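You operate a simulated robot arm through the tools that you are given. There is no shell and no other tool.

You are at the controls of a simulated robot arm. One attempt, no reset.

TASK
Plug the sink, fill it till the water meets the line and soak the blue funnel clean.
Fine: the water never over the line's top edge; the funnel ends on the purple mat, the plug in its dish, the sink empty, the tap off.

It is judged by the outcome, as a careful person would: the job done as asked, and still so three seconds after it is handed in. It fails if anything else is knocked over, pushed out of place, dropped, spilled or broken.

THE ROBOT
A 7-joint arm with a two-finger parallel gripper, fixed in place. Base frame: the origin is at the foot of the arm, x ahead of it, y to its left, z up. Lengths are in mm, angles in degrees, forces in N, time in s.
Its first joint turns from -132.0 to 132.0 degrees. Payload 3.91 kg.
Tool frame: the origin (TCP) lies between the finger pads and is the grasp point; the fingertips stand 30 mm ahead of it; z points along the fingers, y is the line along which they close. Largest opening 110 mm; finger width 20, thickness 10; the body of the gripper, 48 by 112 mm, starts 55 mm behind the TCP.
Orientation is that of the tool frame in the base frame, as a unit quaternion [x, y, z, w]. With the fingers straight down and closing along the base's y, the tool's x points along the base's -x, its y along +y and its z along -z.

THE INTERFACE
- The arm moves only by the tool send_rows. Its argument "rows" is a list of rows, each an object of numbers (a shift or turn left out is 0, a gripper value left out holds the last): "x", "y", "z": the shift along the tool's x, y, z in mm; "ax", "ay", "az": the turn, a rotation vector about the tool's x, y, z in degrees. In form: [{"x": .., "y": .., "z": .., "ax": .., "ay": .., "az": ..}, ...]. A call has 1 to 20 rows; each row shifts and turns the commanded pose from where the row before left it, along the tool's axes as they then stand. "hand" is the gripper command, from -1 (fully open) to 1 (shut), values between in proportion, set as the call begins (left out, the last holds). A row lasts 0.2 s, in which the tool goes at most 50 mm and 8.6 degrees; a call with a longer step from one row to the next is refused whole, and so is a gripper value outside its range. A pose out of reach is approached as far as the arm can. The call stops where the force on the tool passes 40 N (or 10 N more than at its start, if that is more) or the arm is blocked; 0.2 s more then pass. Each finger travels about 108 mm/s and halts on what it meets, pressing with about 24 N; the grip force reading is that of the motor and also rises with nothing between the fingers. The clock runs only during rows and for 0.2 s after the last one: add rows that do not move to give the fingers time. The reply holds the time, the measured pose of the TCP, the force on the tool along the base axes, the opening and the grip force, in the units named above and with some noise, with the torque about the TCP (base axes, N m) and any sound that the robot's microphone picked up.
- Cameras (640 x 400 px; columns grow to the right, rows downward): "scene" is fixed at [220.8, 647.8, 1637.3]; the picture's right is [0.82, -0.57, 0.00], its down [-0.57, -0.81, -0.15] and it looks along [0.08, 0.12, -0.99] (base axes); focal length 214 px, centre (320, 200). "wrist" rides on the gripper at [72, 17, -103] in the tool frame; the picture's right is [-0.23, 0.97, 0.00], its down [-0.76, -0.18, -0.62] and it looks along [-0.61, -0.14, 0.78] (tool axes); focal length 222 px, centre (320, 200).
- capture(camera): a new picture of that camera. It takes no simulated time.
- locate(camera, pixels): there is no depth. For up to 12 entries [column, row, z] of the newest picture of that camera ("zoom" is the newest enlarged one), the place [x, y] in the base frame at which the ray of that pixel passes the height z, good to about 3 mm. It takes no simulated time.
- inspect(camera, box): a new picture of the part [left, top, right, bottom] of that camera's present view, enlarged. It takes no simulated time.
- close_job(): hands the job in; it is judged then, once.

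Open the gripper and draw the arm clear of the work before you hand the job in, unless the task says otherwise.

The tools are called after "Call:" as a command line: name --argument value ..., lists and objects as JSON in quotes. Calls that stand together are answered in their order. send_rows: Moves the arm, as the interface text tells. Its arguments: {"type":"object","properties":{"rows":{"type":"array","items":{"type":"object","properties":{"x":{"type":"number"},"y":{"type":"number"},"z":{"type":"number"},"ax":{"type":"number"},"ay":{"type":"number"},"az":{"type":"number"}}}},"hand":{"type":"number"}},"required":["rows"]} The other tools are called the same way: capture (camera) takes a picture; locate (camera, pixels) gives the place at which the rays of pixels pass given heights; inspect (camera, box) takes an enlarged picture of a part of a camera's view; close_job () hands the job in.

At the start:

```text
t: 0.0
tool_pos: [468.1, 326.0, 1162.4]
tcp_rot: [0.0, 1.0, 0.0, 0.0]
wrist_force: [-0.5, 0.5, -0.2]
moment: [0.0, -0.01, 0.01]
grip_width: 110.0
grip_force: 0.1
```

scene: 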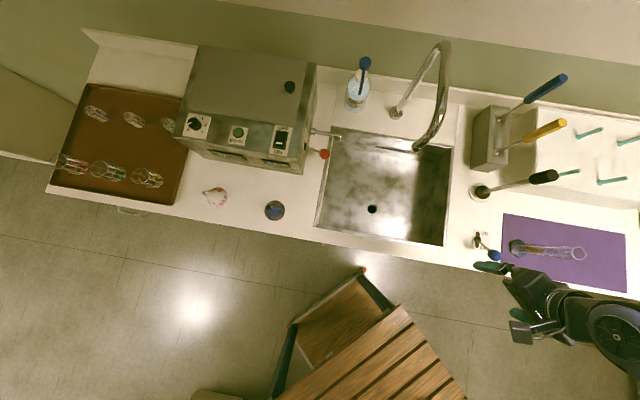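
wrist: 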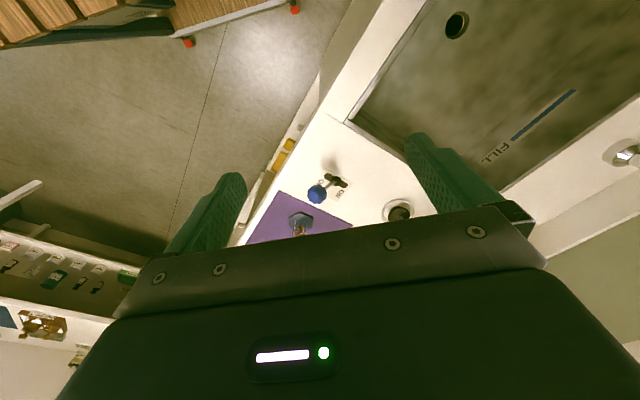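

The scene picture shows the sink around (385,190), a purple mat at (565,250), a small lever with a blue knob at (488,250), and objects at (215,197) and (275,210). I'll enlarge the areas to identify the funnel, plug, dish, tap control and line.

Call:
inspect --camera "scene" --box '[300, 110, 480, 260]'

Call:
inspect --camera "scene" --box '[460, 170, 640, 300]'

Call:
inspect --camera "scene" --box '[170, 110, 350, 240]'

Call:
inspect --camera "scene" --box '[40, 70, 220, 220]'

Call:
inspect --camera "wrist" --box '[230, 100, 450, 250]'

```text
2.67 times, centred on (390, 185) of scene
```

zoom: 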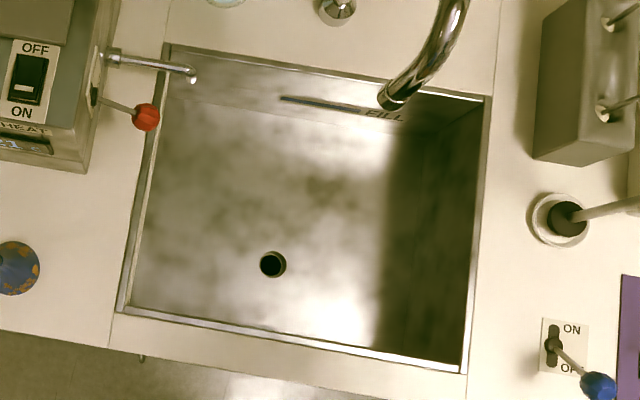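

```text
3.08 times, centred on (550, 235) of scene
```

zoom: 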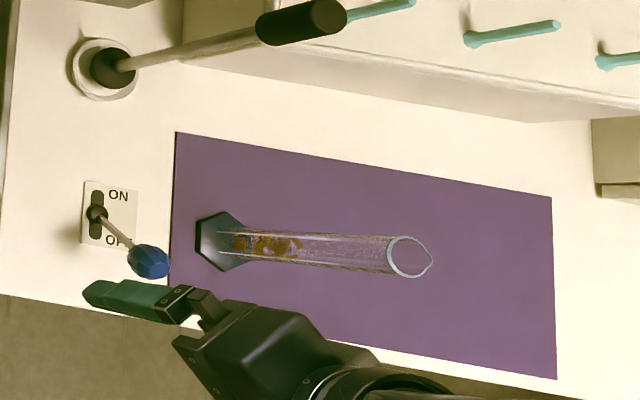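

```text
3.08 times, centred on (260, 175) of scene
```

zoom: 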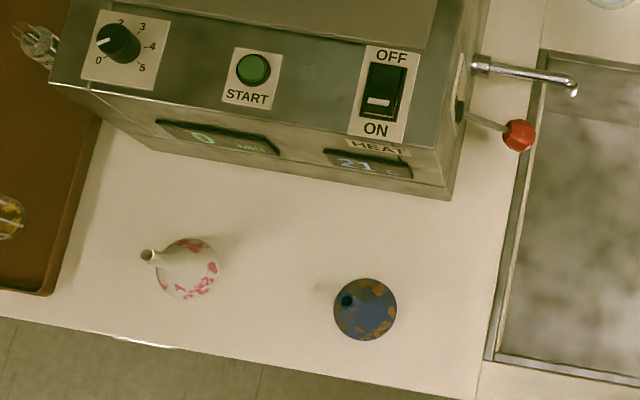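

```text
2.67 times, centred on (130, 145) of scene
```

zoom: 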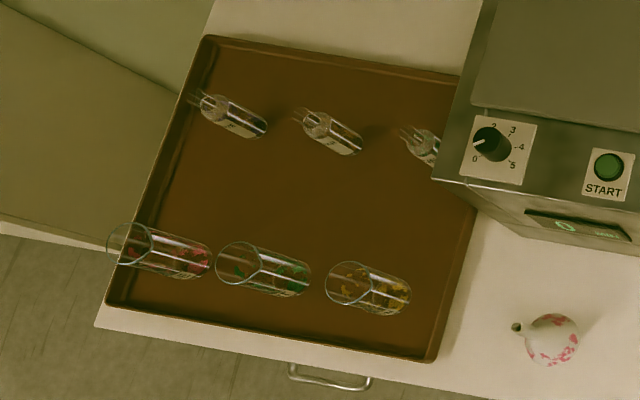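

```text
2.67 times, centred on (340, 175) of wrist
```

zoom: 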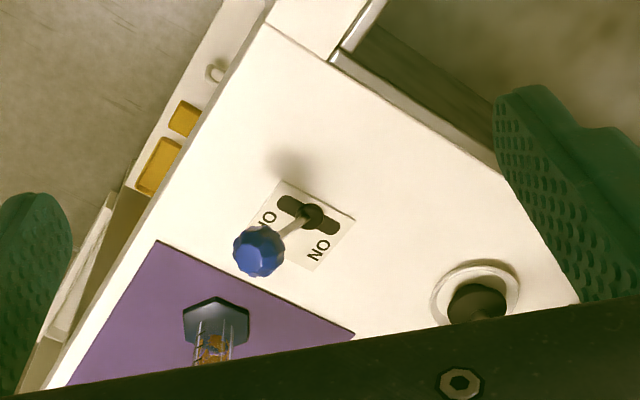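

The blue funnel with orange dirt sits at scene (275,210), the black-handled plug stands in its dish at (482,192), and the blue ON/OFF lever base is at about (477,239). I'll locate common points from both cameras to find the worktop height.

Call:
locate --camera "scene" --pixels '[[477.5, 239.2, 0], [477.5, 239.2, 200], [477.5, 239.2, 400], [477.5, 239.2, 600], [477.5, 239.2, 800], [502.5, 213, 0], [502.5, 213, 400], [502.5, 213, 800]]'

Call:
locate --camera "wrist" --pixels '[[336.6, 180.6, 0], [336.6, 180.6, 200], [336.6, 180.6, 400], [336.6, 180.6, 600], [336.6, 180.6, 800], [279, 190, 0], [279, 190, 400], [279, 190, 800]]'

```text
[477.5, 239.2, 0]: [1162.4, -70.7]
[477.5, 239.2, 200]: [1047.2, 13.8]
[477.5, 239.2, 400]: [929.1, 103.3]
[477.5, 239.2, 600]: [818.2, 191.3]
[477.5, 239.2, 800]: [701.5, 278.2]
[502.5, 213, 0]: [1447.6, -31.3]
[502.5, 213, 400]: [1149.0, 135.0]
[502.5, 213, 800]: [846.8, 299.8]
```

```text
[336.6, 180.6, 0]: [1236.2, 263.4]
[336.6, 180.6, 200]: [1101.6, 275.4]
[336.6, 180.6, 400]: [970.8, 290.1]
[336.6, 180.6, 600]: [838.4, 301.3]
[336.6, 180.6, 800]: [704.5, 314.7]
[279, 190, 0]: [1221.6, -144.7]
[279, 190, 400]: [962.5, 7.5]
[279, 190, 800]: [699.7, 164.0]
```

The two rays meet near z≈900, so the worktop is about there. I'll locate the main features at that height.

Call:
locate --camera "scene" --pixels '[[477.5, 239.2, 900], [482, 193, 900], [545, 177, 1100], [275, 210, 900], [275, 210, 940], [502, 213, 900], [625, 291, 900], [626, 233, 900], [498, 263, 900], [418, 148, 1100], [395, 112, 900], [550, 250, 900]]'

Call:
locate --camera "scene" --pixels '[[330, 131, 900], [454, 146, 900], [442, 247, 900], [316, 228, 900], [372, 209, 700], [372, 209, 750], [490, 254, 950], [490, 254, 1000], [324, 154, 1000], [340, 138, 1000]]'

Call:
inspect --camera "scene" --box '[360, 30, 480, 110]'

Call:
inspect --camera "scene" --box '[460, 60, 640, 200]'

```text
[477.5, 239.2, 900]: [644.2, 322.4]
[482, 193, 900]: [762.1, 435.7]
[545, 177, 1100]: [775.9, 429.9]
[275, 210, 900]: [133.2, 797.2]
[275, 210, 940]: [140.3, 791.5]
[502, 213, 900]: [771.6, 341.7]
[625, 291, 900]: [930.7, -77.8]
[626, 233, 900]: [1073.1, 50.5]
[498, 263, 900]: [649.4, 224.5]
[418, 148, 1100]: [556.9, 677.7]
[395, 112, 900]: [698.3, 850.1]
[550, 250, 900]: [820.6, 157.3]
```

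```text
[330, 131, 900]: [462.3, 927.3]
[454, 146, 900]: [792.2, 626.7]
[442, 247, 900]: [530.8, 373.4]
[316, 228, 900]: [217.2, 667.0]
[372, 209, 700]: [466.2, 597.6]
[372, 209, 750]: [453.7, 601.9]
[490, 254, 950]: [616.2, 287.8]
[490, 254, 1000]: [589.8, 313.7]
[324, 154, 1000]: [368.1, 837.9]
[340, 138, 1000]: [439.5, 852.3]
```

```text
5.00 times, centred on (420, 70) of scene
```

zoom: 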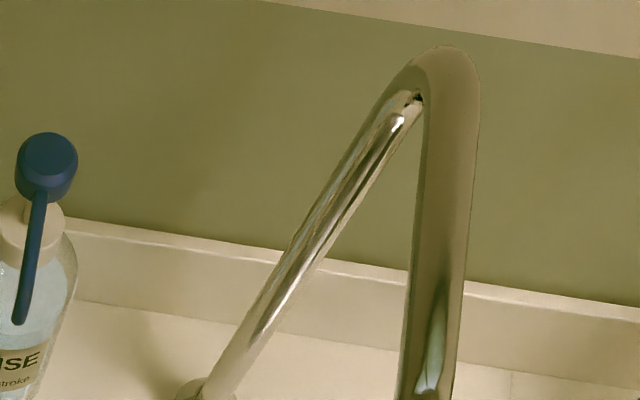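

```text
2.86 times, centred on (550, 130) of scene
```

zoom: 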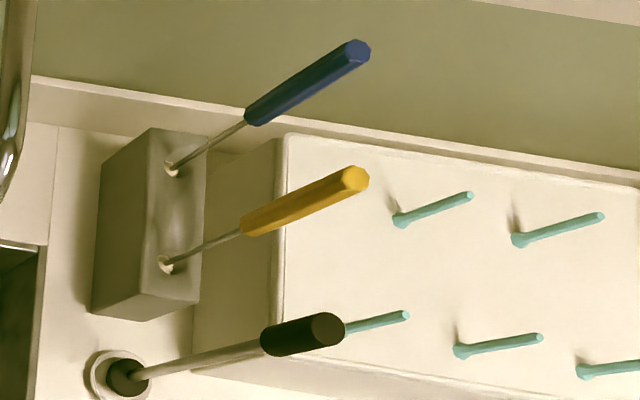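

The plug handle top appears to be at z≈1120 and the lever is leaning to OFF. I'll read the bottle label and other details, and get the sink floor depth from the drain in the wrist view at about (457,25).

Call:
inspect --camera "scene" --box '[335, 50, 385, 115]'

Call:
inspect --camera "wrist" --box '[0, 170, 200, 340]'

Call:
inspect --camera "wrist" --box '[430, 0, 640, 180]'

Call:
locate --camera "wrist" --pixels '[[457, 25, 900], [457, 25, 800], [457, 25, 750], [457, 25, 700], [457, 25, 650], [316.7, 194, 900], [316.7, 194, 940], [316.7, 194, 980], [316.7, 194, 1020]]'

Call:
locate --camera "scene" --pixels '[[372, 209, 900], [372, 209, 800], [372, 209, 700], [372, 209, 650], [494, 255, 900], [494, 255, 940], [494, 255, 980], [494, 255, 1020], [519, 248, 900], [579, 253.5, 1071], [551.6, 174.3, 1120], [481.7, 191, 900]]'

```text
6.15 times, centred on (360, 82) of scene
```

zoom: 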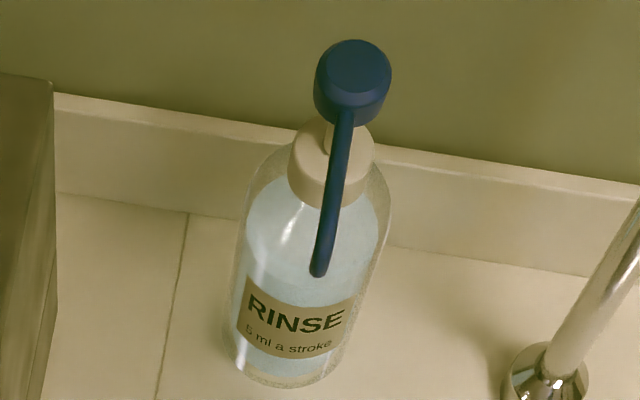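

```text
2.35 times, centred on (100, 255) of wrist
```

zoom: 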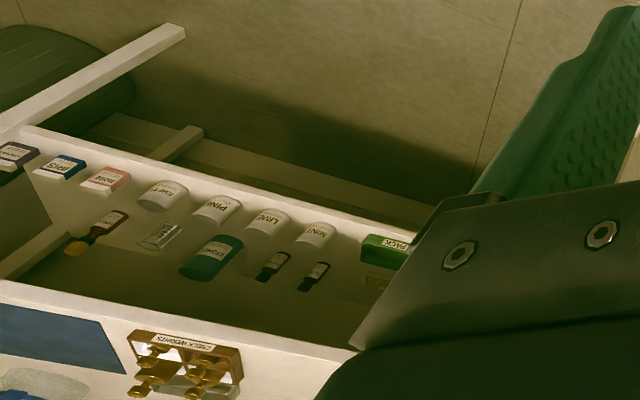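

```text
2.22 times, centred on (535, 90) of wrist
```

zoom: 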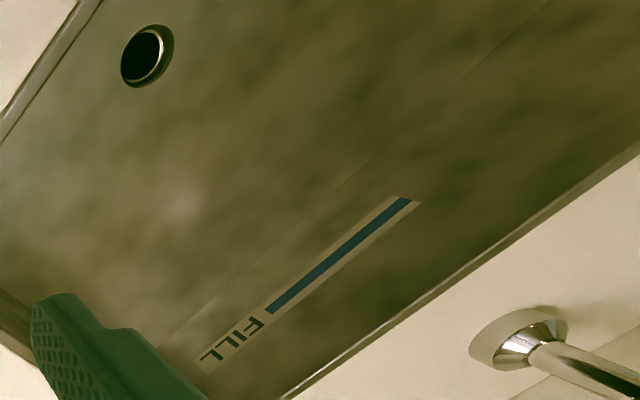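

```text
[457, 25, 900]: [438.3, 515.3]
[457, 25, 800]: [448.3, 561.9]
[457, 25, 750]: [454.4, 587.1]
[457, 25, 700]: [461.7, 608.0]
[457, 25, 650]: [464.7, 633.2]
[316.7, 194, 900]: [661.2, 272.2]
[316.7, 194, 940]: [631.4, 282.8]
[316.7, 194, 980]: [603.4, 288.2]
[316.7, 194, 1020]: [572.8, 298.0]
```

```text
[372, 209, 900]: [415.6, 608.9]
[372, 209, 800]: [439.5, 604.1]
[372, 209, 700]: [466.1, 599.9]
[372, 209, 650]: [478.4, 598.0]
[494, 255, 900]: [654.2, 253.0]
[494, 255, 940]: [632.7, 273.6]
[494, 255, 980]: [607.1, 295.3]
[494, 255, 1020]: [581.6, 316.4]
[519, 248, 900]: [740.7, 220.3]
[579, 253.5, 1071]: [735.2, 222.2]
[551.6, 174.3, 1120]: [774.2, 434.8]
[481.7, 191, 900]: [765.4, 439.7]
```

Both rays give the drain at about (461,602) with the sink floor near z≈712, and the lever knob near (619,285,960). I'll triangulate the FILL line ends and look at the funnel closely.

Call:
locate --camera "wrist" --pixels '[[574.8, 90, 880], [574.8, 90, 840], [574.8, 90, 800], [574.8, 90, 760], [511.7, 139.6, 880], [511.7, 139.6, 840], [511.7, 139.6, 800], [511.7, 139.6, 760]]'

Call:
locate --camera "scene" --pixels '[[375, 146.7, 880], [375, 146.7, 840], [375, 146.7, 800], [375, 146.7, 760], [406.7, 152, 880], [406.7, 152, 840], [406.7, 152, 800], [406.7, 152, 760]]'

Call:
inspect --camera "scene" --box '[245, 185, 305, 235]'

Call:
inspect --camera "scene" --box '[350, 125, 470, 200]'

```text
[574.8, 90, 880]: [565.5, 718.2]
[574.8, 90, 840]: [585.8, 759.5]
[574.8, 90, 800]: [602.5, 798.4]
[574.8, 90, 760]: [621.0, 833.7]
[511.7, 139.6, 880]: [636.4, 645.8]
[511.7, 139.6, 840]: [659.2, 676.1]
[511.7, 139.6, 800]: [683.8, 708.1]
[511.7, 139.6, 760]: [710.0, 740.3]
```

```text
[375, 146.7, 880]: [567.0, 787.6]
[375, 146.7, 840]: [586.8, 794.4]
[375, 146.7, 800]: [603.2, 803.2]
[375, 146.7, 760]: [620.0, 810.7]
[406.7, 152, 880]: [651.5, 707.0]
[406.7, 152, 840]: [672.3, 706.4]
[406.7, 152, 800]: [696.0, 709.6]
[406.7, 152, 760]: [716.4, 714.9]
```

```text
8.00 times, centred on (275, 210) of scene
```

zoom: 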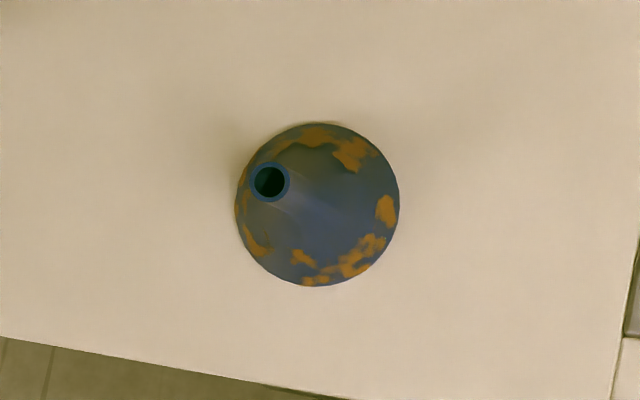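

```text
5.33 times, centred on (410, 162) of scene
```

zoom: 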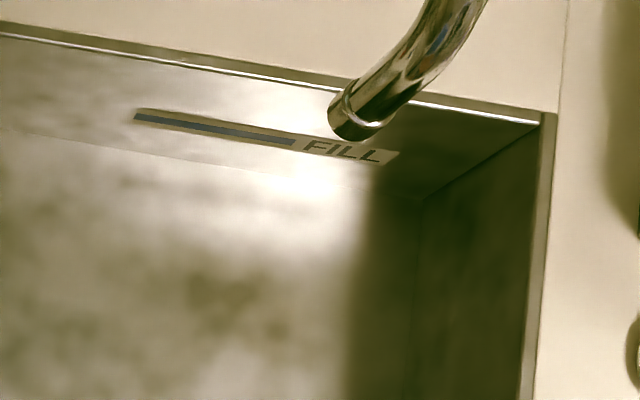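

The FILL line triangulates to z≈797, about 85 mm above the sink floor, and the funnel stands mouth-down with its stem up. I'll rise and move above the plug handle at about (770,436), yawing 45° so that the gripper's wide side runs along the counter.

Call:
send_rows --rows '[{"z": -35}, {"z": -35}, {"x": -37, "y": 13.5}, {"x": -37, "y": 13.5}, {"x": -37, "y": 13.5}, {"x": -37, "y": 13.5}, {"az": -7.5}, {"az": -7.5}, {"az": -7.5}, {"az": -7.5}, {"az": -7.5}, {"az": -7.5}, {}]' --hand -0.2

Call:
capture --camera "wrist"

Call:
capture --camera "scene"

```text
t: 2.8
tool_pos: [617.0, 381.2, 1233.4]
tcp_rot: [-0.384, 0.923, 0.0, 0.0]
wrist_force: [-0.2, 0.4, -0.1]
moment: [0.01, 0.02, -0.01]
grip_width: 66.1
grip_force: 0.1
```

```text
taken
```

wrist: 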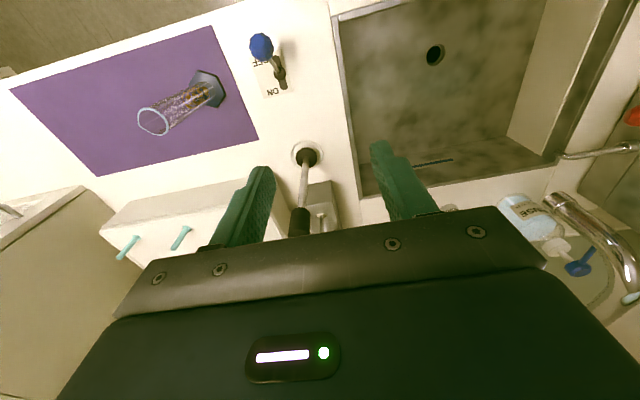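

```text
taken
```

scene: 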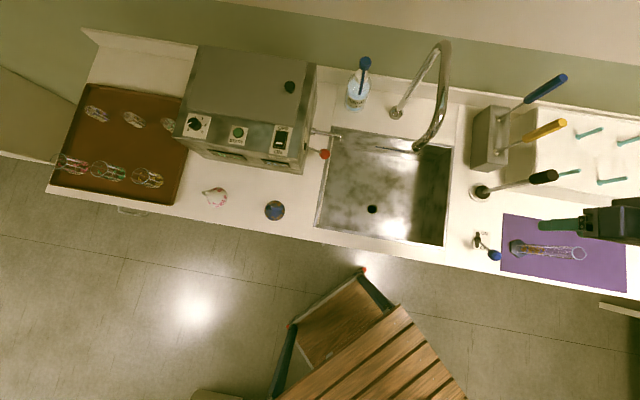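

The wrist view shows the plug base at (307,157) with the handle at about (300,222), and the drain at (435,54). I'll locate both precisely.

Call:
inspect --camera "wrist" --box '[260, 120, 360, 240]'

Call:
inspect --camera "wrist" --box '[400, 20, 470, 80]'

Call:
locate --camera "wrist" --pixels '[[435, 54, 715], [435, 54, 705], [307, 157, 910], [302, 211, 1080], [302, 211, 1070], [262, 45, 960], [281, 85, 905], [204, 90, 900]]'

Call:
locate --camera "scene" --pixels '[[551.6, 174.3, 1120], [551.6, 174.3, 1110], [371.9, 208.9, 715], [371.9, 208.9, 705], [481.7, 191, 910], [560.4, 123, 1156]]'

```text
3.33 times, centred on (310, 180) of wrist
```

zoom: 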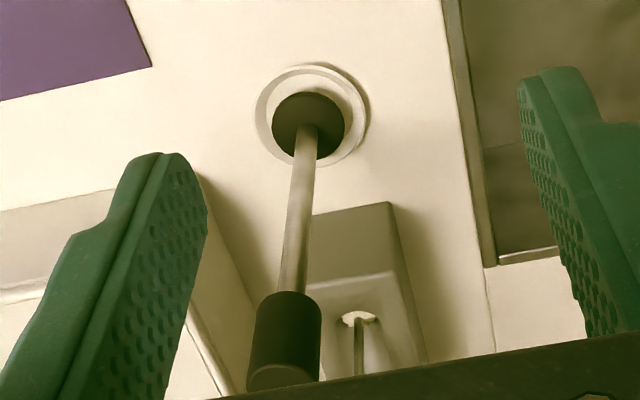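

```text
6.67 times, centred on (435, 50) of wrist
```

zoom: 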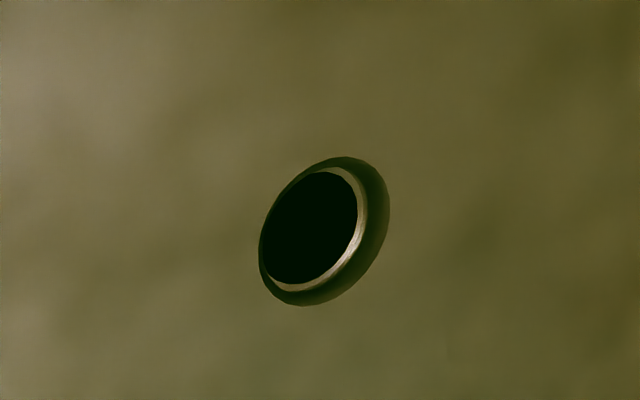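

```text
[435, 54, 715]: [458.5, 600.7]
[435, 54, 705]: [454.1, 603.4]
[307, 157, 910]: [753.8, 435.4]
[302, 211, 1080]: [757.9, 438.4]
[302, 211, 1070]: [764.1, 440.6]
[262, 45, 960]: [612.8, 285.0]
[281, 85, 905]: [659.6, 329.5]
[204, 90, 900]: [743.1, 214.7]
```

```text
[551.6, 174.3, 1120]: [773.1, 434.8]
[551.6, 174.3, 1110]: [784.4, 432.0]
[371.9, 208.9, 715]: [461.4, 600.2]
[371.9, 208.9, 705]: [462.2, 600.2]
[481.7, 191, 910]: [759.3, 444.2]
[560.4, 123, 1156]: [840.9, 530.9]
```

The plug axis comes out near (763,439) and the drain near (460,601). I'll move above the handle and check alignment in the wrist view (the TCP projects at about pixel (320,189)).

Call:
send_rows --rows '[{"x": -35.8, "y": -15.9}, {"x": -35.8, "y": -15.9}, {"x": -35.8, "y": -15.9}, {"x": -35.8, "y": -15.9}, {"z": 30}, {"z": 23}, {}]'

Call:
capture --camera "wrist"

Call:
inspect --camera "wrist" --box '[250, 90, 390, 230]'

Call:
capture --camera "scene"

```text
t: 4.4
tool_pos: [762.1, 437.3, 1179.4]
tcp_rot: [-0.383, 0.924, -0.001, 0.0]
wrist_force: [0.4, -0.9, -0.5]
moment: [-0.01, 0.0, 0.02]
grip_width: 66.2
grip_force: 0.0
```

```text
taken
```

wrist: 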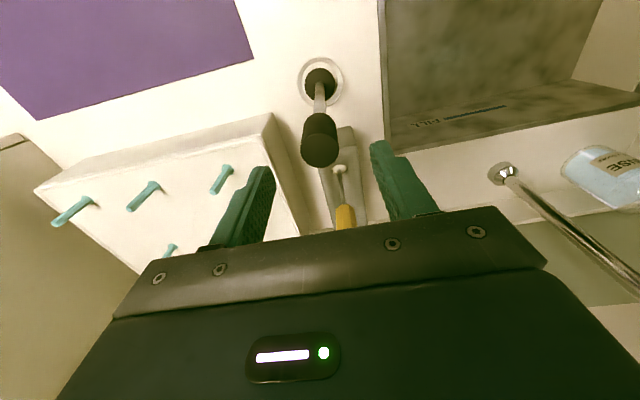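

```text
2.86 times, centred on (320, 160) of wrist
```

zoom: 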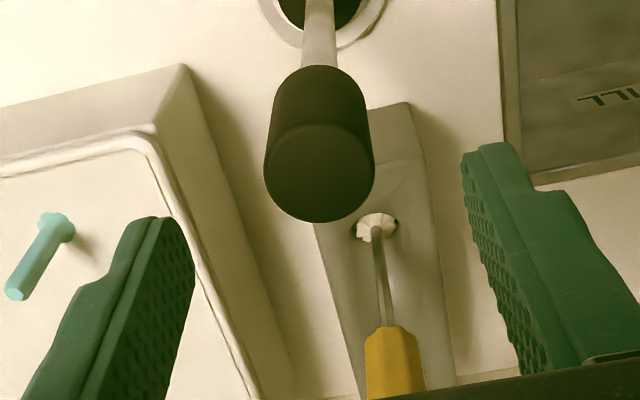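

```text
taken
```

scene: 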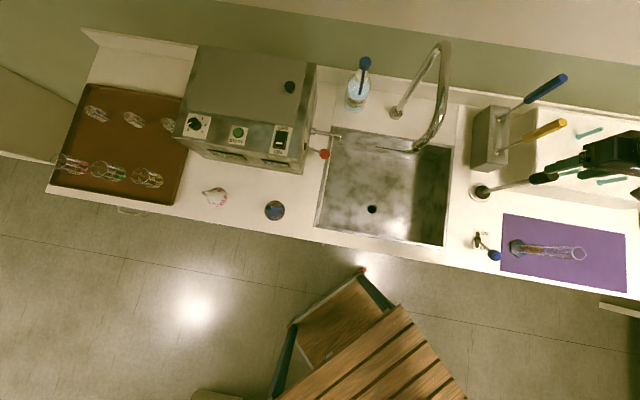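

The handle's top face is centred near wrist (319.6,150), almost exactly on the tool axis. I'll confirm with locate at a few heights.

Call:
locate --camera "wrist" --pixels '[[319.6, 150.2, 1120], [319.6, 150.2, 1130], [320, 82, 905], [320, 82, 915]]'

Call:
inspect --camera "wrist" --box '[280, 40, 360, 110]'

Call:
inspect --camera "scene" --box '[460, 150, 580, 220]'

```text
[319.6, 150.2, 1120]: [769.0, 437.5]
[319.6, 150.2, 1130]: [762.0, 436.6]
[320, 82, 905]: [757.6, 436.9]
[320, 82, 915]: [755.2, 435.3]
```

```text
5.71 times, centred on (320, 75) of wrist
```

zoom: 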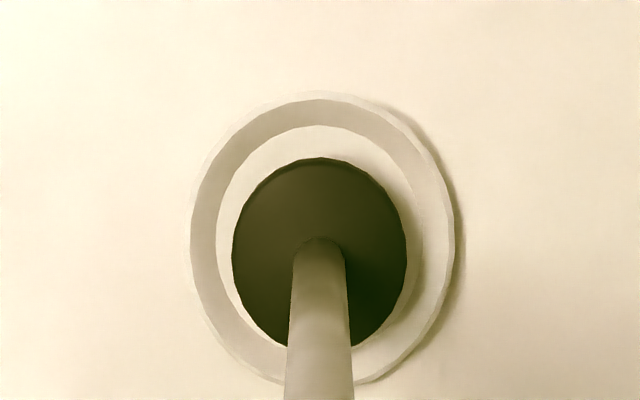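

```text
5.33 times, centred on (520, 185) of scene
```

zoom: 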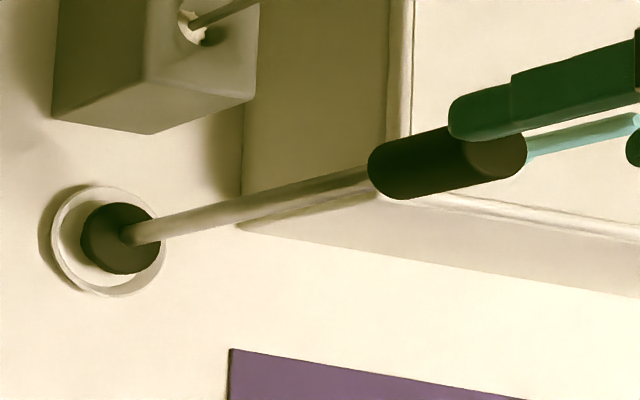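

The handle top (z≈1128) is on the tool axis within a few mm. I'll descend 74 mm so the pads straddle the handle, then look before closing.

Call:
send_rows --rows '[{"z": 25}, {"z": 25}, {"z": 24}, {}]'

Call:
inspect --camera "wrist" --box '[240, 90, 400, 230]'

Call:
inspect --camera "scene" --box '[460, 130, 600, 220]'

```text
t: 5.4
tool_pos: [761.9, 436.8, 1104.1]
tcp_rot: [-0.383, 0.924, 0.0, 0.0]
wrist_force: [-0.1, -0.1, -0.1]
moment: [0.0, -0.05, -0.02]
grip_width: 65.8
grip_force: 0.1
```

```text
2.86 times, centred on (320, 160) of wrist
```

zoom: 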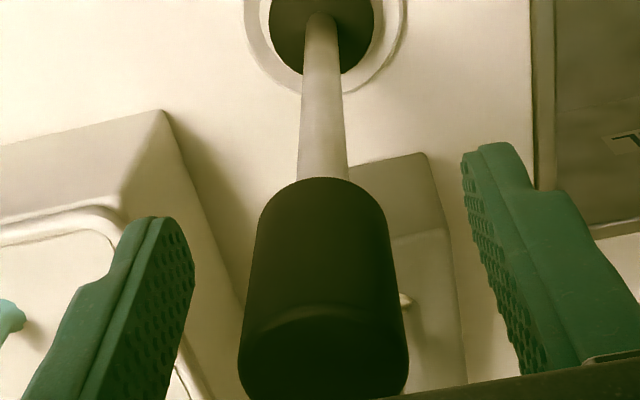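

```text
4.44 times, centred on (530, 175) of scene
```

zoom: 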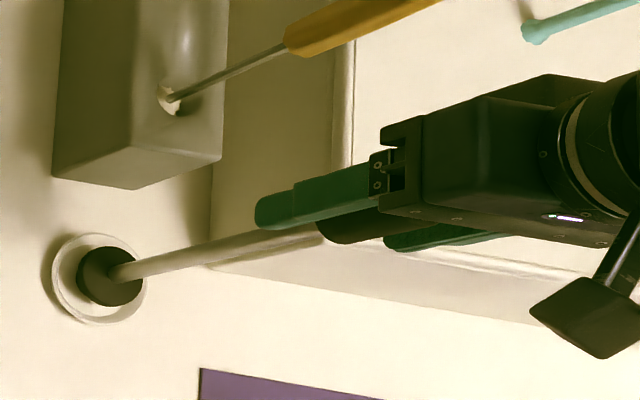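

The handle is centred between the pads, so I'll close the gripper on it.

Call:
send_rows --rows '[{}, {}, {}, {}]' --hand 1

Call:
inspect --camera "wrist" --box '[240, 30, 400, 230]'

```text
t: 6.4
tool_pos: [762.3, 436.8, 1104.6]
tcp_rot: [-0.383, 0.924, -0.001, 0.001]
wrist_force: [0.6, 0.1, 0.4]
moment: [-0.01, -0.01, -0.01]
grip_width: 29.3
grip_force: 24.0
```

```text
2.00 times, centred on (320, 130) of wrist
```

zoom: 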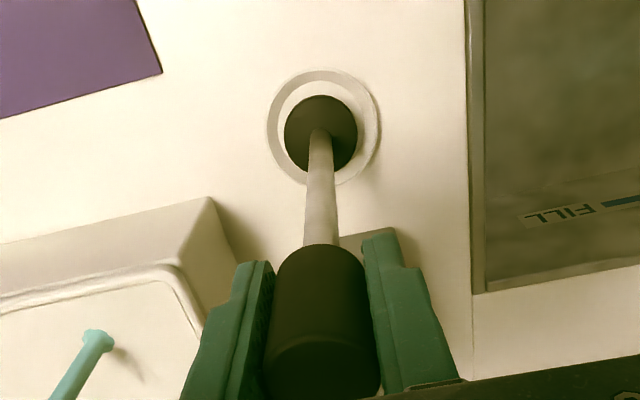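

Gripped at 29.3 mm width. I'll lift the plug 70 mm straight up, then carry it most of the way to above the drain at (460,601).

Call:
send_rows --rows '[{"z": -15}, {"z": -25}, {"z": -30}, {"x": 10.7, "y": 36.6}, {"x": 10.7, "y": 36.6}, {"x": 10.7, "y": 36.6}, {"x": 10.7, "y": 36.6}, {"x": 10.7, "y": 36.6}, {"x": 10.7, "y": 36.6}, {}]'

Call:
capture --camera "wrist"

Call:
capture --camera "scene"

```text
t: 8.6
tool_pos: [561.8, 545.8, 1175.7]
tcp_rot: [-0.383, 0.924, -0.001, -0.001]
wrist_force: [-0.5, -0.2, -1.0]
moment: [-0.01, 0.01, 0.0]
grip_width: 29.2
grip_force: 23.6
```

```text
taken
```

wrist: 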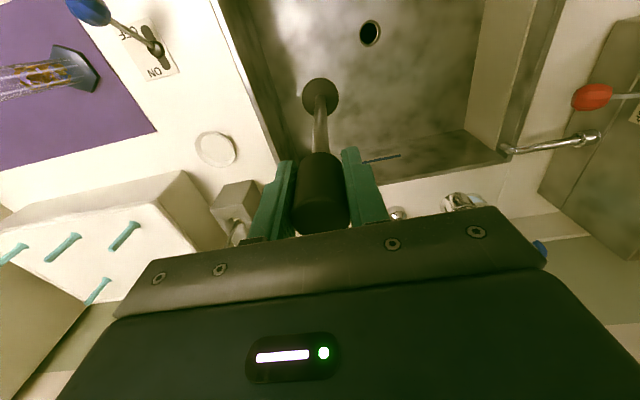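

```text
taken
```

scene: 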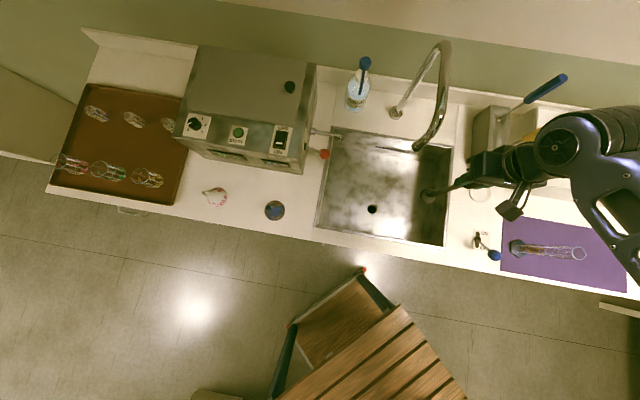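

The plug is held over the sink; the empty dish is at wrist (216,150) and the drain at (370,33). I'll locate both again for accuracy.

Call:
inspect --camera "wrist" --box '[330, 0, 410, 70]'

Call:
inspect --camera "wrist" --box '[180, 115, 250, 185]'

Call:
locate --camera "wrist" --pixels '[[370, 33, 712], [370, 33, 705], [215.5, 150, 900], [215.5, 150, 910], [319, 97, 985], [319, 97, 975]]'

Call:
locate --camera "scene" --pixels '[[371.9, 208.9, 712], [477, 192, 902], [480, 191, 902]]'

Call:
inspect --camera "scene" --box '[460, 170, 510, 210]'

Call:
inspect --camera "scene" --box '[350, 190, 400, 230]'

```text
5.71 times, centred on (370, 35) of wrist
```

zoom: 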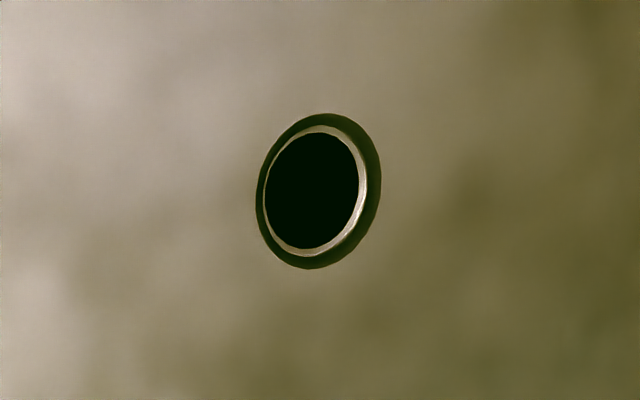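

```text
5.71 times, centred on (215, 150) of wrist
```

zoom: 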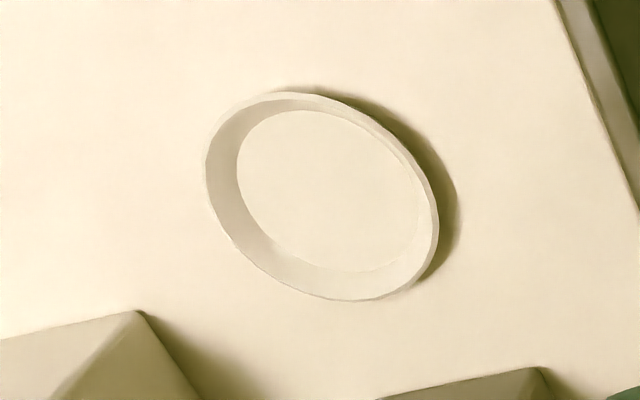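

```text
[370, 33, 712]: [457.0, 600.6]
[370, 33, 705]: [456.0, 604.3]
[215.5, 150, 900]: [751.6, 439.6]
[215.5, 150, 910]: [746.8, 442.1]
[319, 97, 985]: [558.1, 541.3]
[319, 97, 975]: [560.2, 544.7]
```

```text
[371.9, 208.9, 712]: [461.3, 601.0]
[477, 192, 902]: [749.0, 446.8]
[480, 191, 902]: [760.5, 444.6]
```

```text
10.00 times, centred on (485, 190) of scene
```

zoom: 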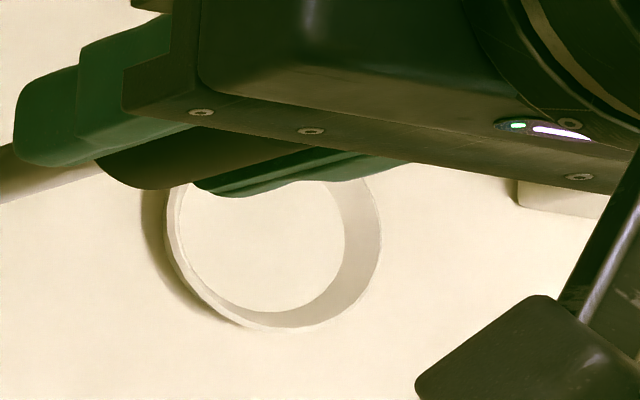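

```text
10.00 times, centred on (375, 210) of scene
```

zoom: 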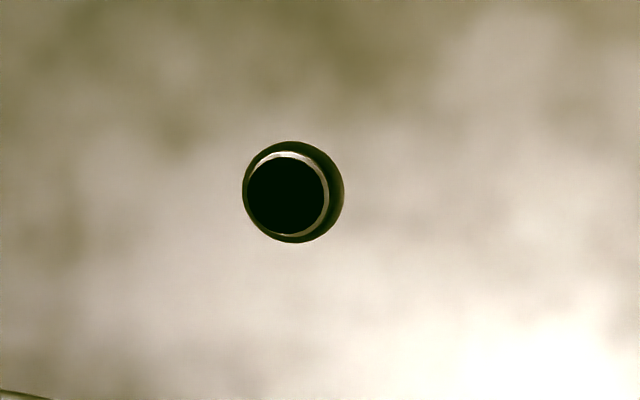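

The drain averages to about (459.5,600.5). I'll move over it at the present height and check clearance to the faucet before lowering.

Call:
send_rows --rows '[{"x": 11.1, "y": 37}, {"x": 11.1, "y": 37}, {"x": 11.1, "y": 37}, {}]'

Call:
capture --camera "wrist"

Call:
capture --camera "scene"

Call:
inspect --camera "scene" --box '[330, 90, 490, 240]'

```text
t: 9.6
tool_pos: [459.8, 603.0, 1174.8]
tcp_rot: [-0.383, 0.924, 0.0, 0.0]
wrist_force: [1.0, -0.7, -0.6]
moment: [-0.01, -0.01, 0.05]
grip_width: 29.5
grip_force: 24.2
```

```text
taken
```

wrist: 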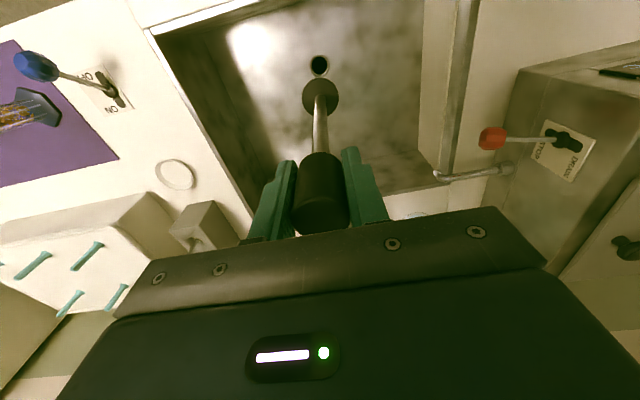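

```text
taken
```

scene: 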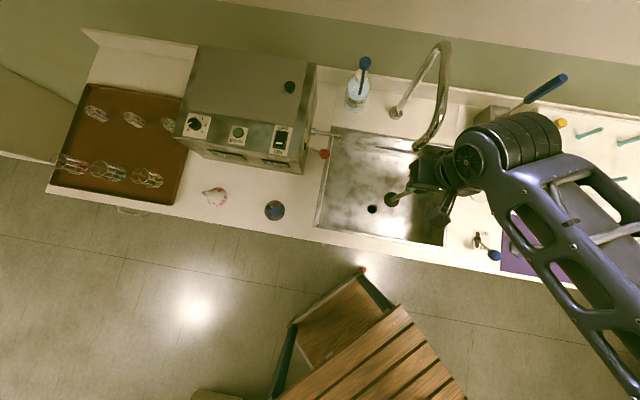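

```text
2.67 times, centred on (410, 165) of scene
```

zoom: 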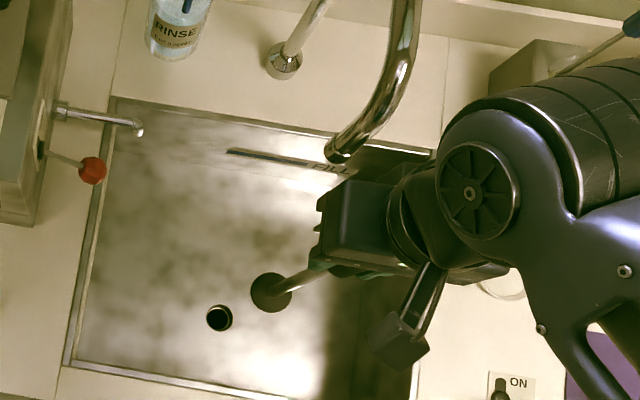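

The tool axis lines up with the drain column (drain at wrist (319.5,65)); the wrist view also shows the red lever is just the machine's drain. I'll check the drain position precisely before lowering.

Call:
inspect --camera "wrist" --box '[280, 40, 360, 110]'

Call:
locate --camera "wrist" --pixels '[[319.5, 65, 715], [319.5, 65, 710], [319.5, 65, 700], [320, 97, 985], [320, 97, 975], [175, 174, 905], [122, 104, 905], [32, 66, 960]]'

Call:
locate --camera "scene" --pixels '[[372.4, 209.2, 712], [391.5, 199, 985], [391.5, 199, 975]]'

```text
5.71 times, centred on (320, 75) of wrist
```

zoom: 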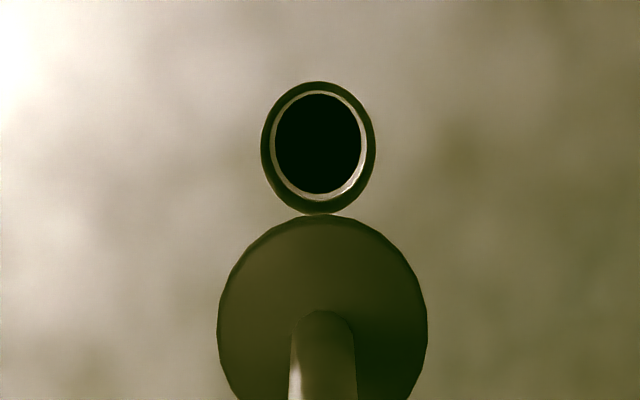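

```text
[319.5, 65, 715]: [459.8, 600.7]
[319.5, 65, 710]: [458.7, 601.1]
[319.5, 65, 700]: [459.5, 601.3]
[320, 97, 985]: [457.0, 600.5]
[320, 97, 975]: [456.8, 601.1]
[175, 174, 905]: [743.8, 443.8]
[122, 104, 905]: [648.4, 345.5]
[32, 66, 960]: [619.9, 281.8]
```

```text
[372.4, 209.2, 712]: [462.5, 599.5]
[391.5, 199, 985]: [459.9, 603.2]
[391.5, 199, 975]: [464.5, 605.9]
```

The drain centre is at wrist (319.7,65.7), i.e. about 1–2 mm off the tool axis. I'll lower with that small correction to about 50 mm above the floor and look.

Call:
send_rows --rows '[{"x": 1.5, "y": -1, "z": 35}, {"z": 45}, {"z": 45}, {"z": 45}, {"z": 35}, {}]'

Call:
capture --camera "wrist"

Call:
inspect --camera "scene" --box '[330, 90, 490, 240]'

Call:
inspect --camera "wrist" --box '[270, 40, 370, 130]'

```text
t: 11.0
tool_pos: [460.1, 599.9, 968.0]
tcp_rot: [-0.382, 0.924, 0.0, 0.0]
wrist_force: [0.0, 0.3, -1.4]
moment: [-0.01, -0.01, -0.03]
grip_width: 29.5
grip_force: 23.8
```

```text
taken
```

wrist: 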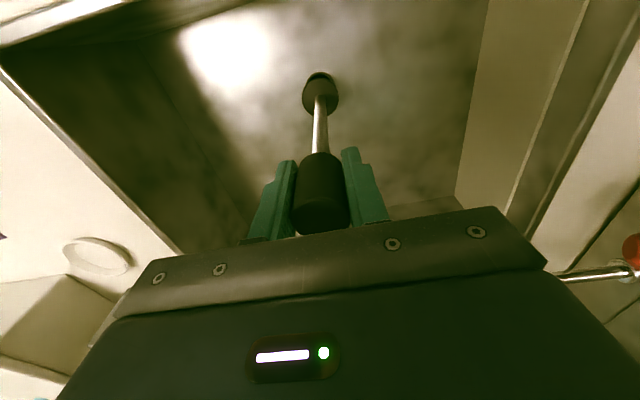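

```text
2.67 times, centred on (410, 165) of scene
```

zoom: 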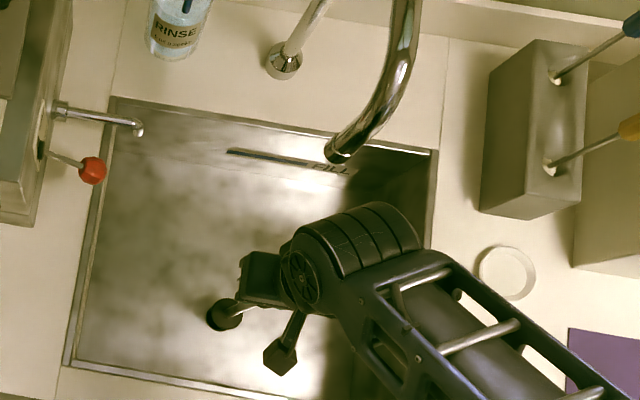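

```text
4.44 times, centred on (320, 85) of wrist
```

zoom: 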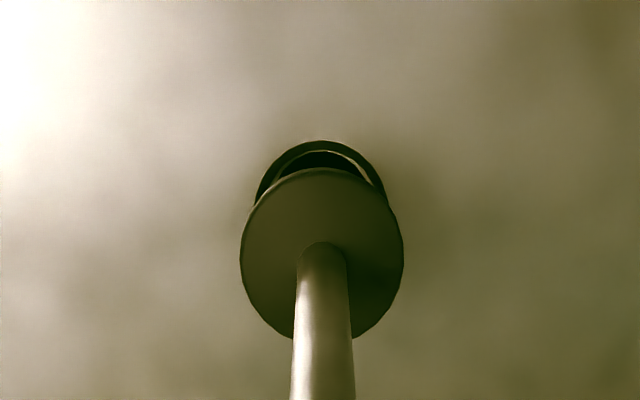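

The plug is concentric with the drain in both views, about 50 mm above it. I'll lower slowly, letting contact force stop the motion.

Call:
send_rows --rows '[{"z": 15}, {"z": 15}, {"z": 10}, {}]'

Call:
inspect --camera "wrist" --box '[270, 40, 370, 130]'

Call:
inspect --camera "scene" --box '[345, 185, 405, 225]'

```text
t: 12.0
tool_pos: [459.9, 600.3, 928.7]
tcp_rot: [-0.382, 0.924, 0.001, 0.001]
wrist_force: [-0.7, 0.8, -2.2]
moment: [0.03, 0.02, 0.01]
grip_width: 29.4
grip_force: 24.3
```

```text
4.44 times, centred on (320, 85) of wrist
```

zoom: 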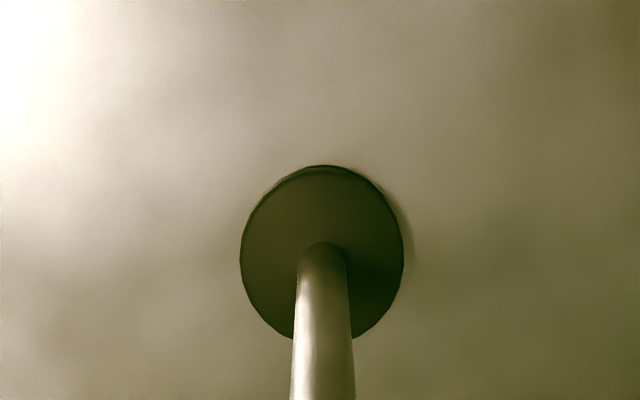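

```text
10.00 times, centred on (375, 205) of scene
```

zoom: 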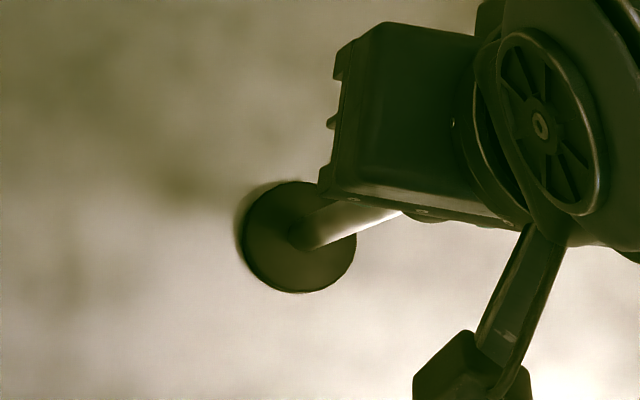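

The plug now covers the drain with a small shadow still visible at its left edge. I'll keep lowering in 5 mm steps until it seats.

Call:
send_rows --rows '[{"z": 5}, {"z": 5}, {"z": 5}, {}]'

Call:
inspect --camera "wrist" --box '[270, 40, 370, 130]'

Call:
inspect --camera "scene" --box '[345, 185, 405, 225]'

```text
t: 12.6
tool_pos: [460.1, 601.3, 926.1]
tcp_rot: [-0.383, 0.924, 0.001, 0.003]
wrist_force: [-0.2, -3.7, 8.4]
moment: [-0.65, -0.1, -0.01]
grip_width: 29.9
grip_force: 24.7
stopped in row 3: the force on the tool passed its limit at 67 N (the readings are from after the stop); the commanded pose is now the measured one
```

```text
4.44 times, centred on (320, 85) of wrist
```

zoom: 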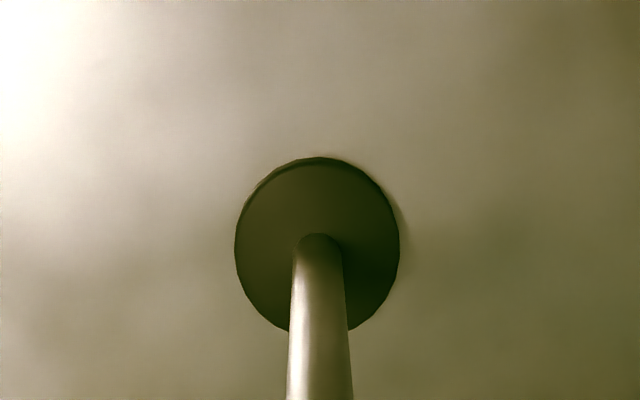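

```text
10.00 times, centred on (375, 205) of scene
```

zoom: 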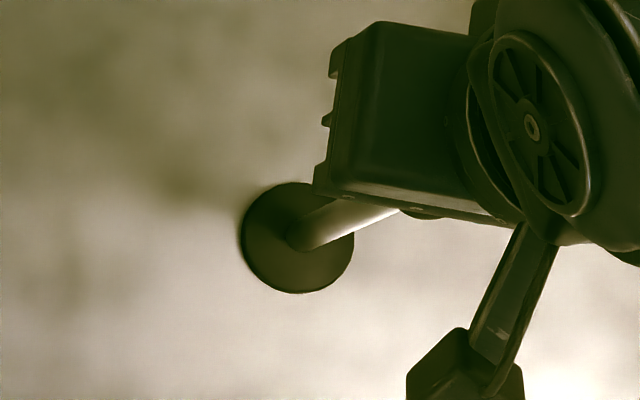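

Contact at TCP z≈926 stopped the motion. I'll zoom tightly on the plug edge in both views to see whether it is seated or resting on the drain's rim.

Call:
inspect --camera "scene" --box '[362, 198, 384, 220]'

Call:
inspect --camera "wrist" --box '[295, 70, 345, 120]'

Call:
locate --camera "wrist" --pixels '[[319, 95, 735], [319, 95, 725], [319, 95, 715]]'

```text
16.00 times, centred on (373, 209) of scene
```

zoom: 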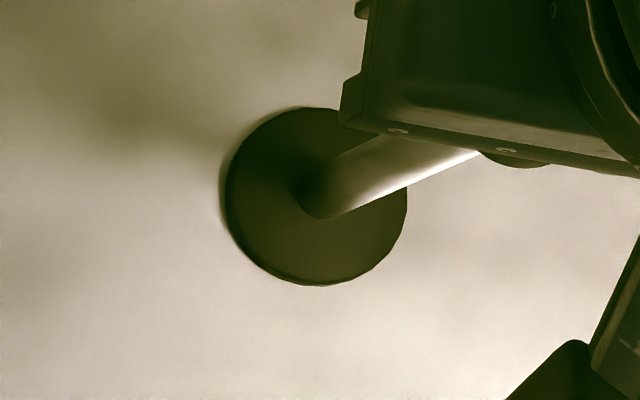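

```text
8.00 times, centred on (320, 95) of wrist
```

zoom: 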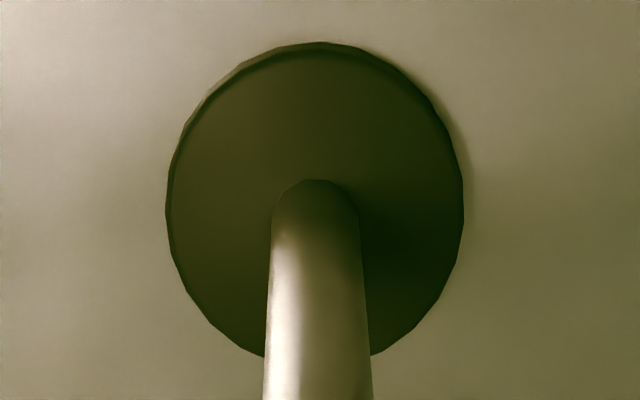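

```text
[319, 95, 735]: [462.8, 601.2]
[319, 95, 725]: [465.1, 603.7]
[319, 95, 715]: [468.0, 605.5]
```

The plug disc sits flat on the floor around the drain, but I can't tell if it has dropped in. I'll loosen the grip slightly (to ~40 mm, still surrounding the handle) so it can settle and self-centre, then look.

Call:
send_rows --rows '[{}, {}, {}]' --hand 0.27

Call:
inspect --camera "wrist" --box '[240, 60, 400, 230]'

Call:
inspect --camera "scene" --box '[362, 198, 384, 220]'

Call:
inspect --camera "wrist" --box '[295, 70, 345, 120]'

```text
t: 13.4
tool_pos: [460.3, 601.8, 924.8]
tcp_rot: [-0.382, 0.924, 0.002, 0.002]
wrist_force: [0.2, 0.2, 0.7]
moment: [0.0, -0.01, 0.0]
grip_width: 40.1
grip_force: 0.1
```

```text
2.35 times, centred on (320, 145) of wrist
```

zoom: 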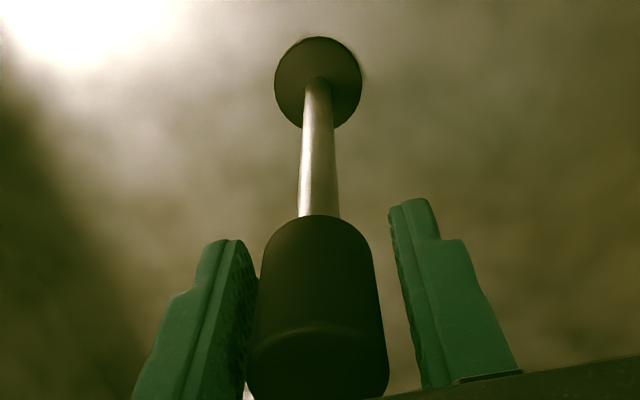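

```text
16.00 times, centred on (373, 209) of scene
```

zoom: 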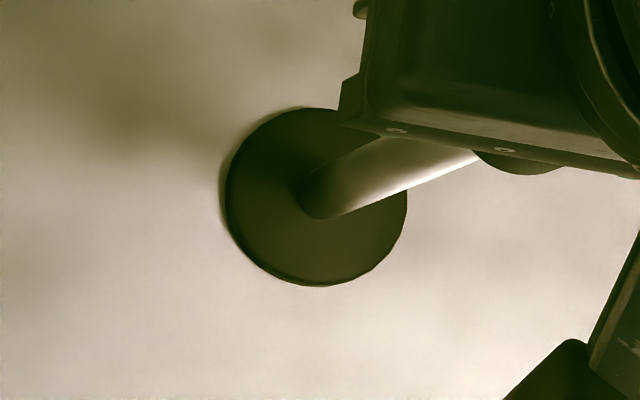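

```text
8.00 times, centred on (320, 95) of wrist
```

zoom: 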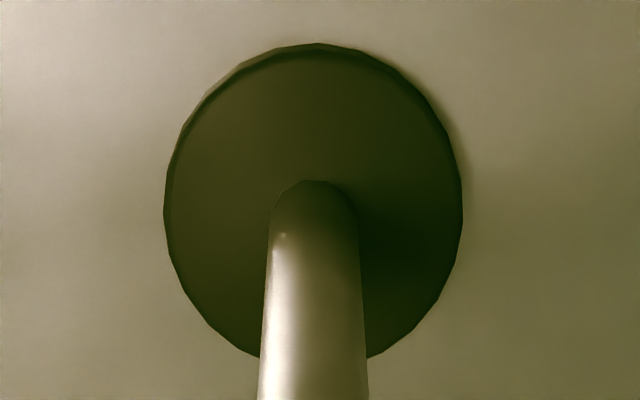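

The plug stands upright after loosening, and comparing outlines (plug centre (372.8,208.8) vs drain (372.4,209.2) in scene) it's within ~1 mm of the drain, so it appears seated. I'll open, rise straight up, and verify from above.

Call:
send_rows --rows '[{}, {}, {"z": -20}, {"z": -40}, {"z": -45}, {"z": -45}, {"z": -45}, {"z": -40}, {}]' --hand -0.2

Call:
capture --camera "wrist"

Call:
inspect --camera "wrist" --box '[280, 40, 360, 150]'

Call:
inspect --camera "scene" --box '[350, 180, 410, 225]'

```text
t: 15.4
tool_pos: [459.3, 601.2, 1161.3]
tcp_rot: [-0.383, 0.924, 0.002, 0.002]
wrist_force: [-0.2, -0.5, 0.0]
moment: [0.05, 0.0, 0.0]
grip_width: 65.9
grip_force: 0.0
```

```text
taken
```

wrist: 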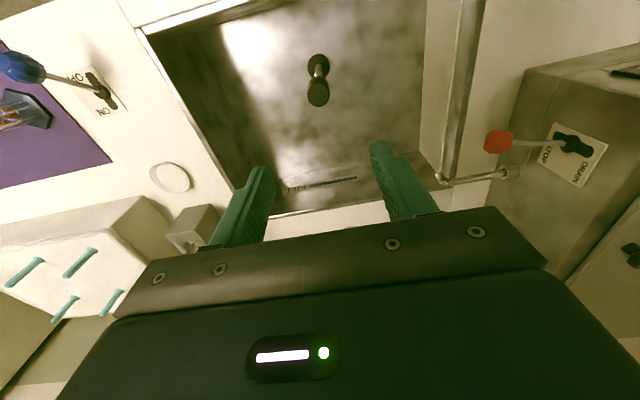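

```text
3.64 times, centred on (320, 95) of wrist
```

zoom: 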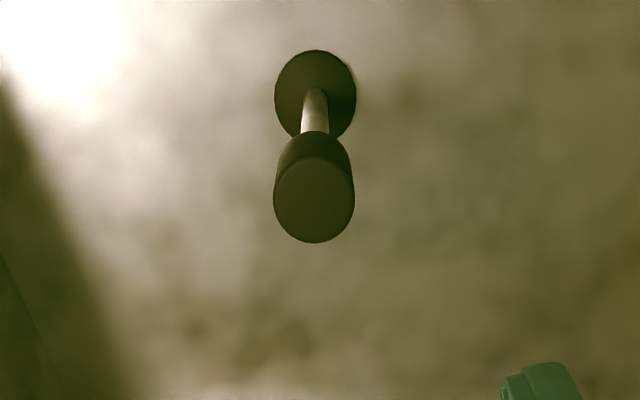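

```text
8.89 times, centred on (380, 202) of scene
```

zoom: 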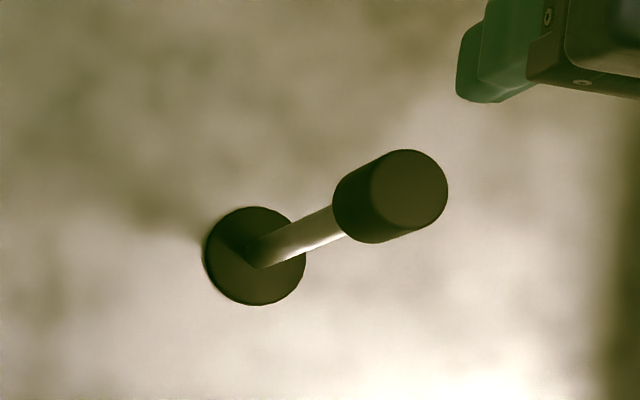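

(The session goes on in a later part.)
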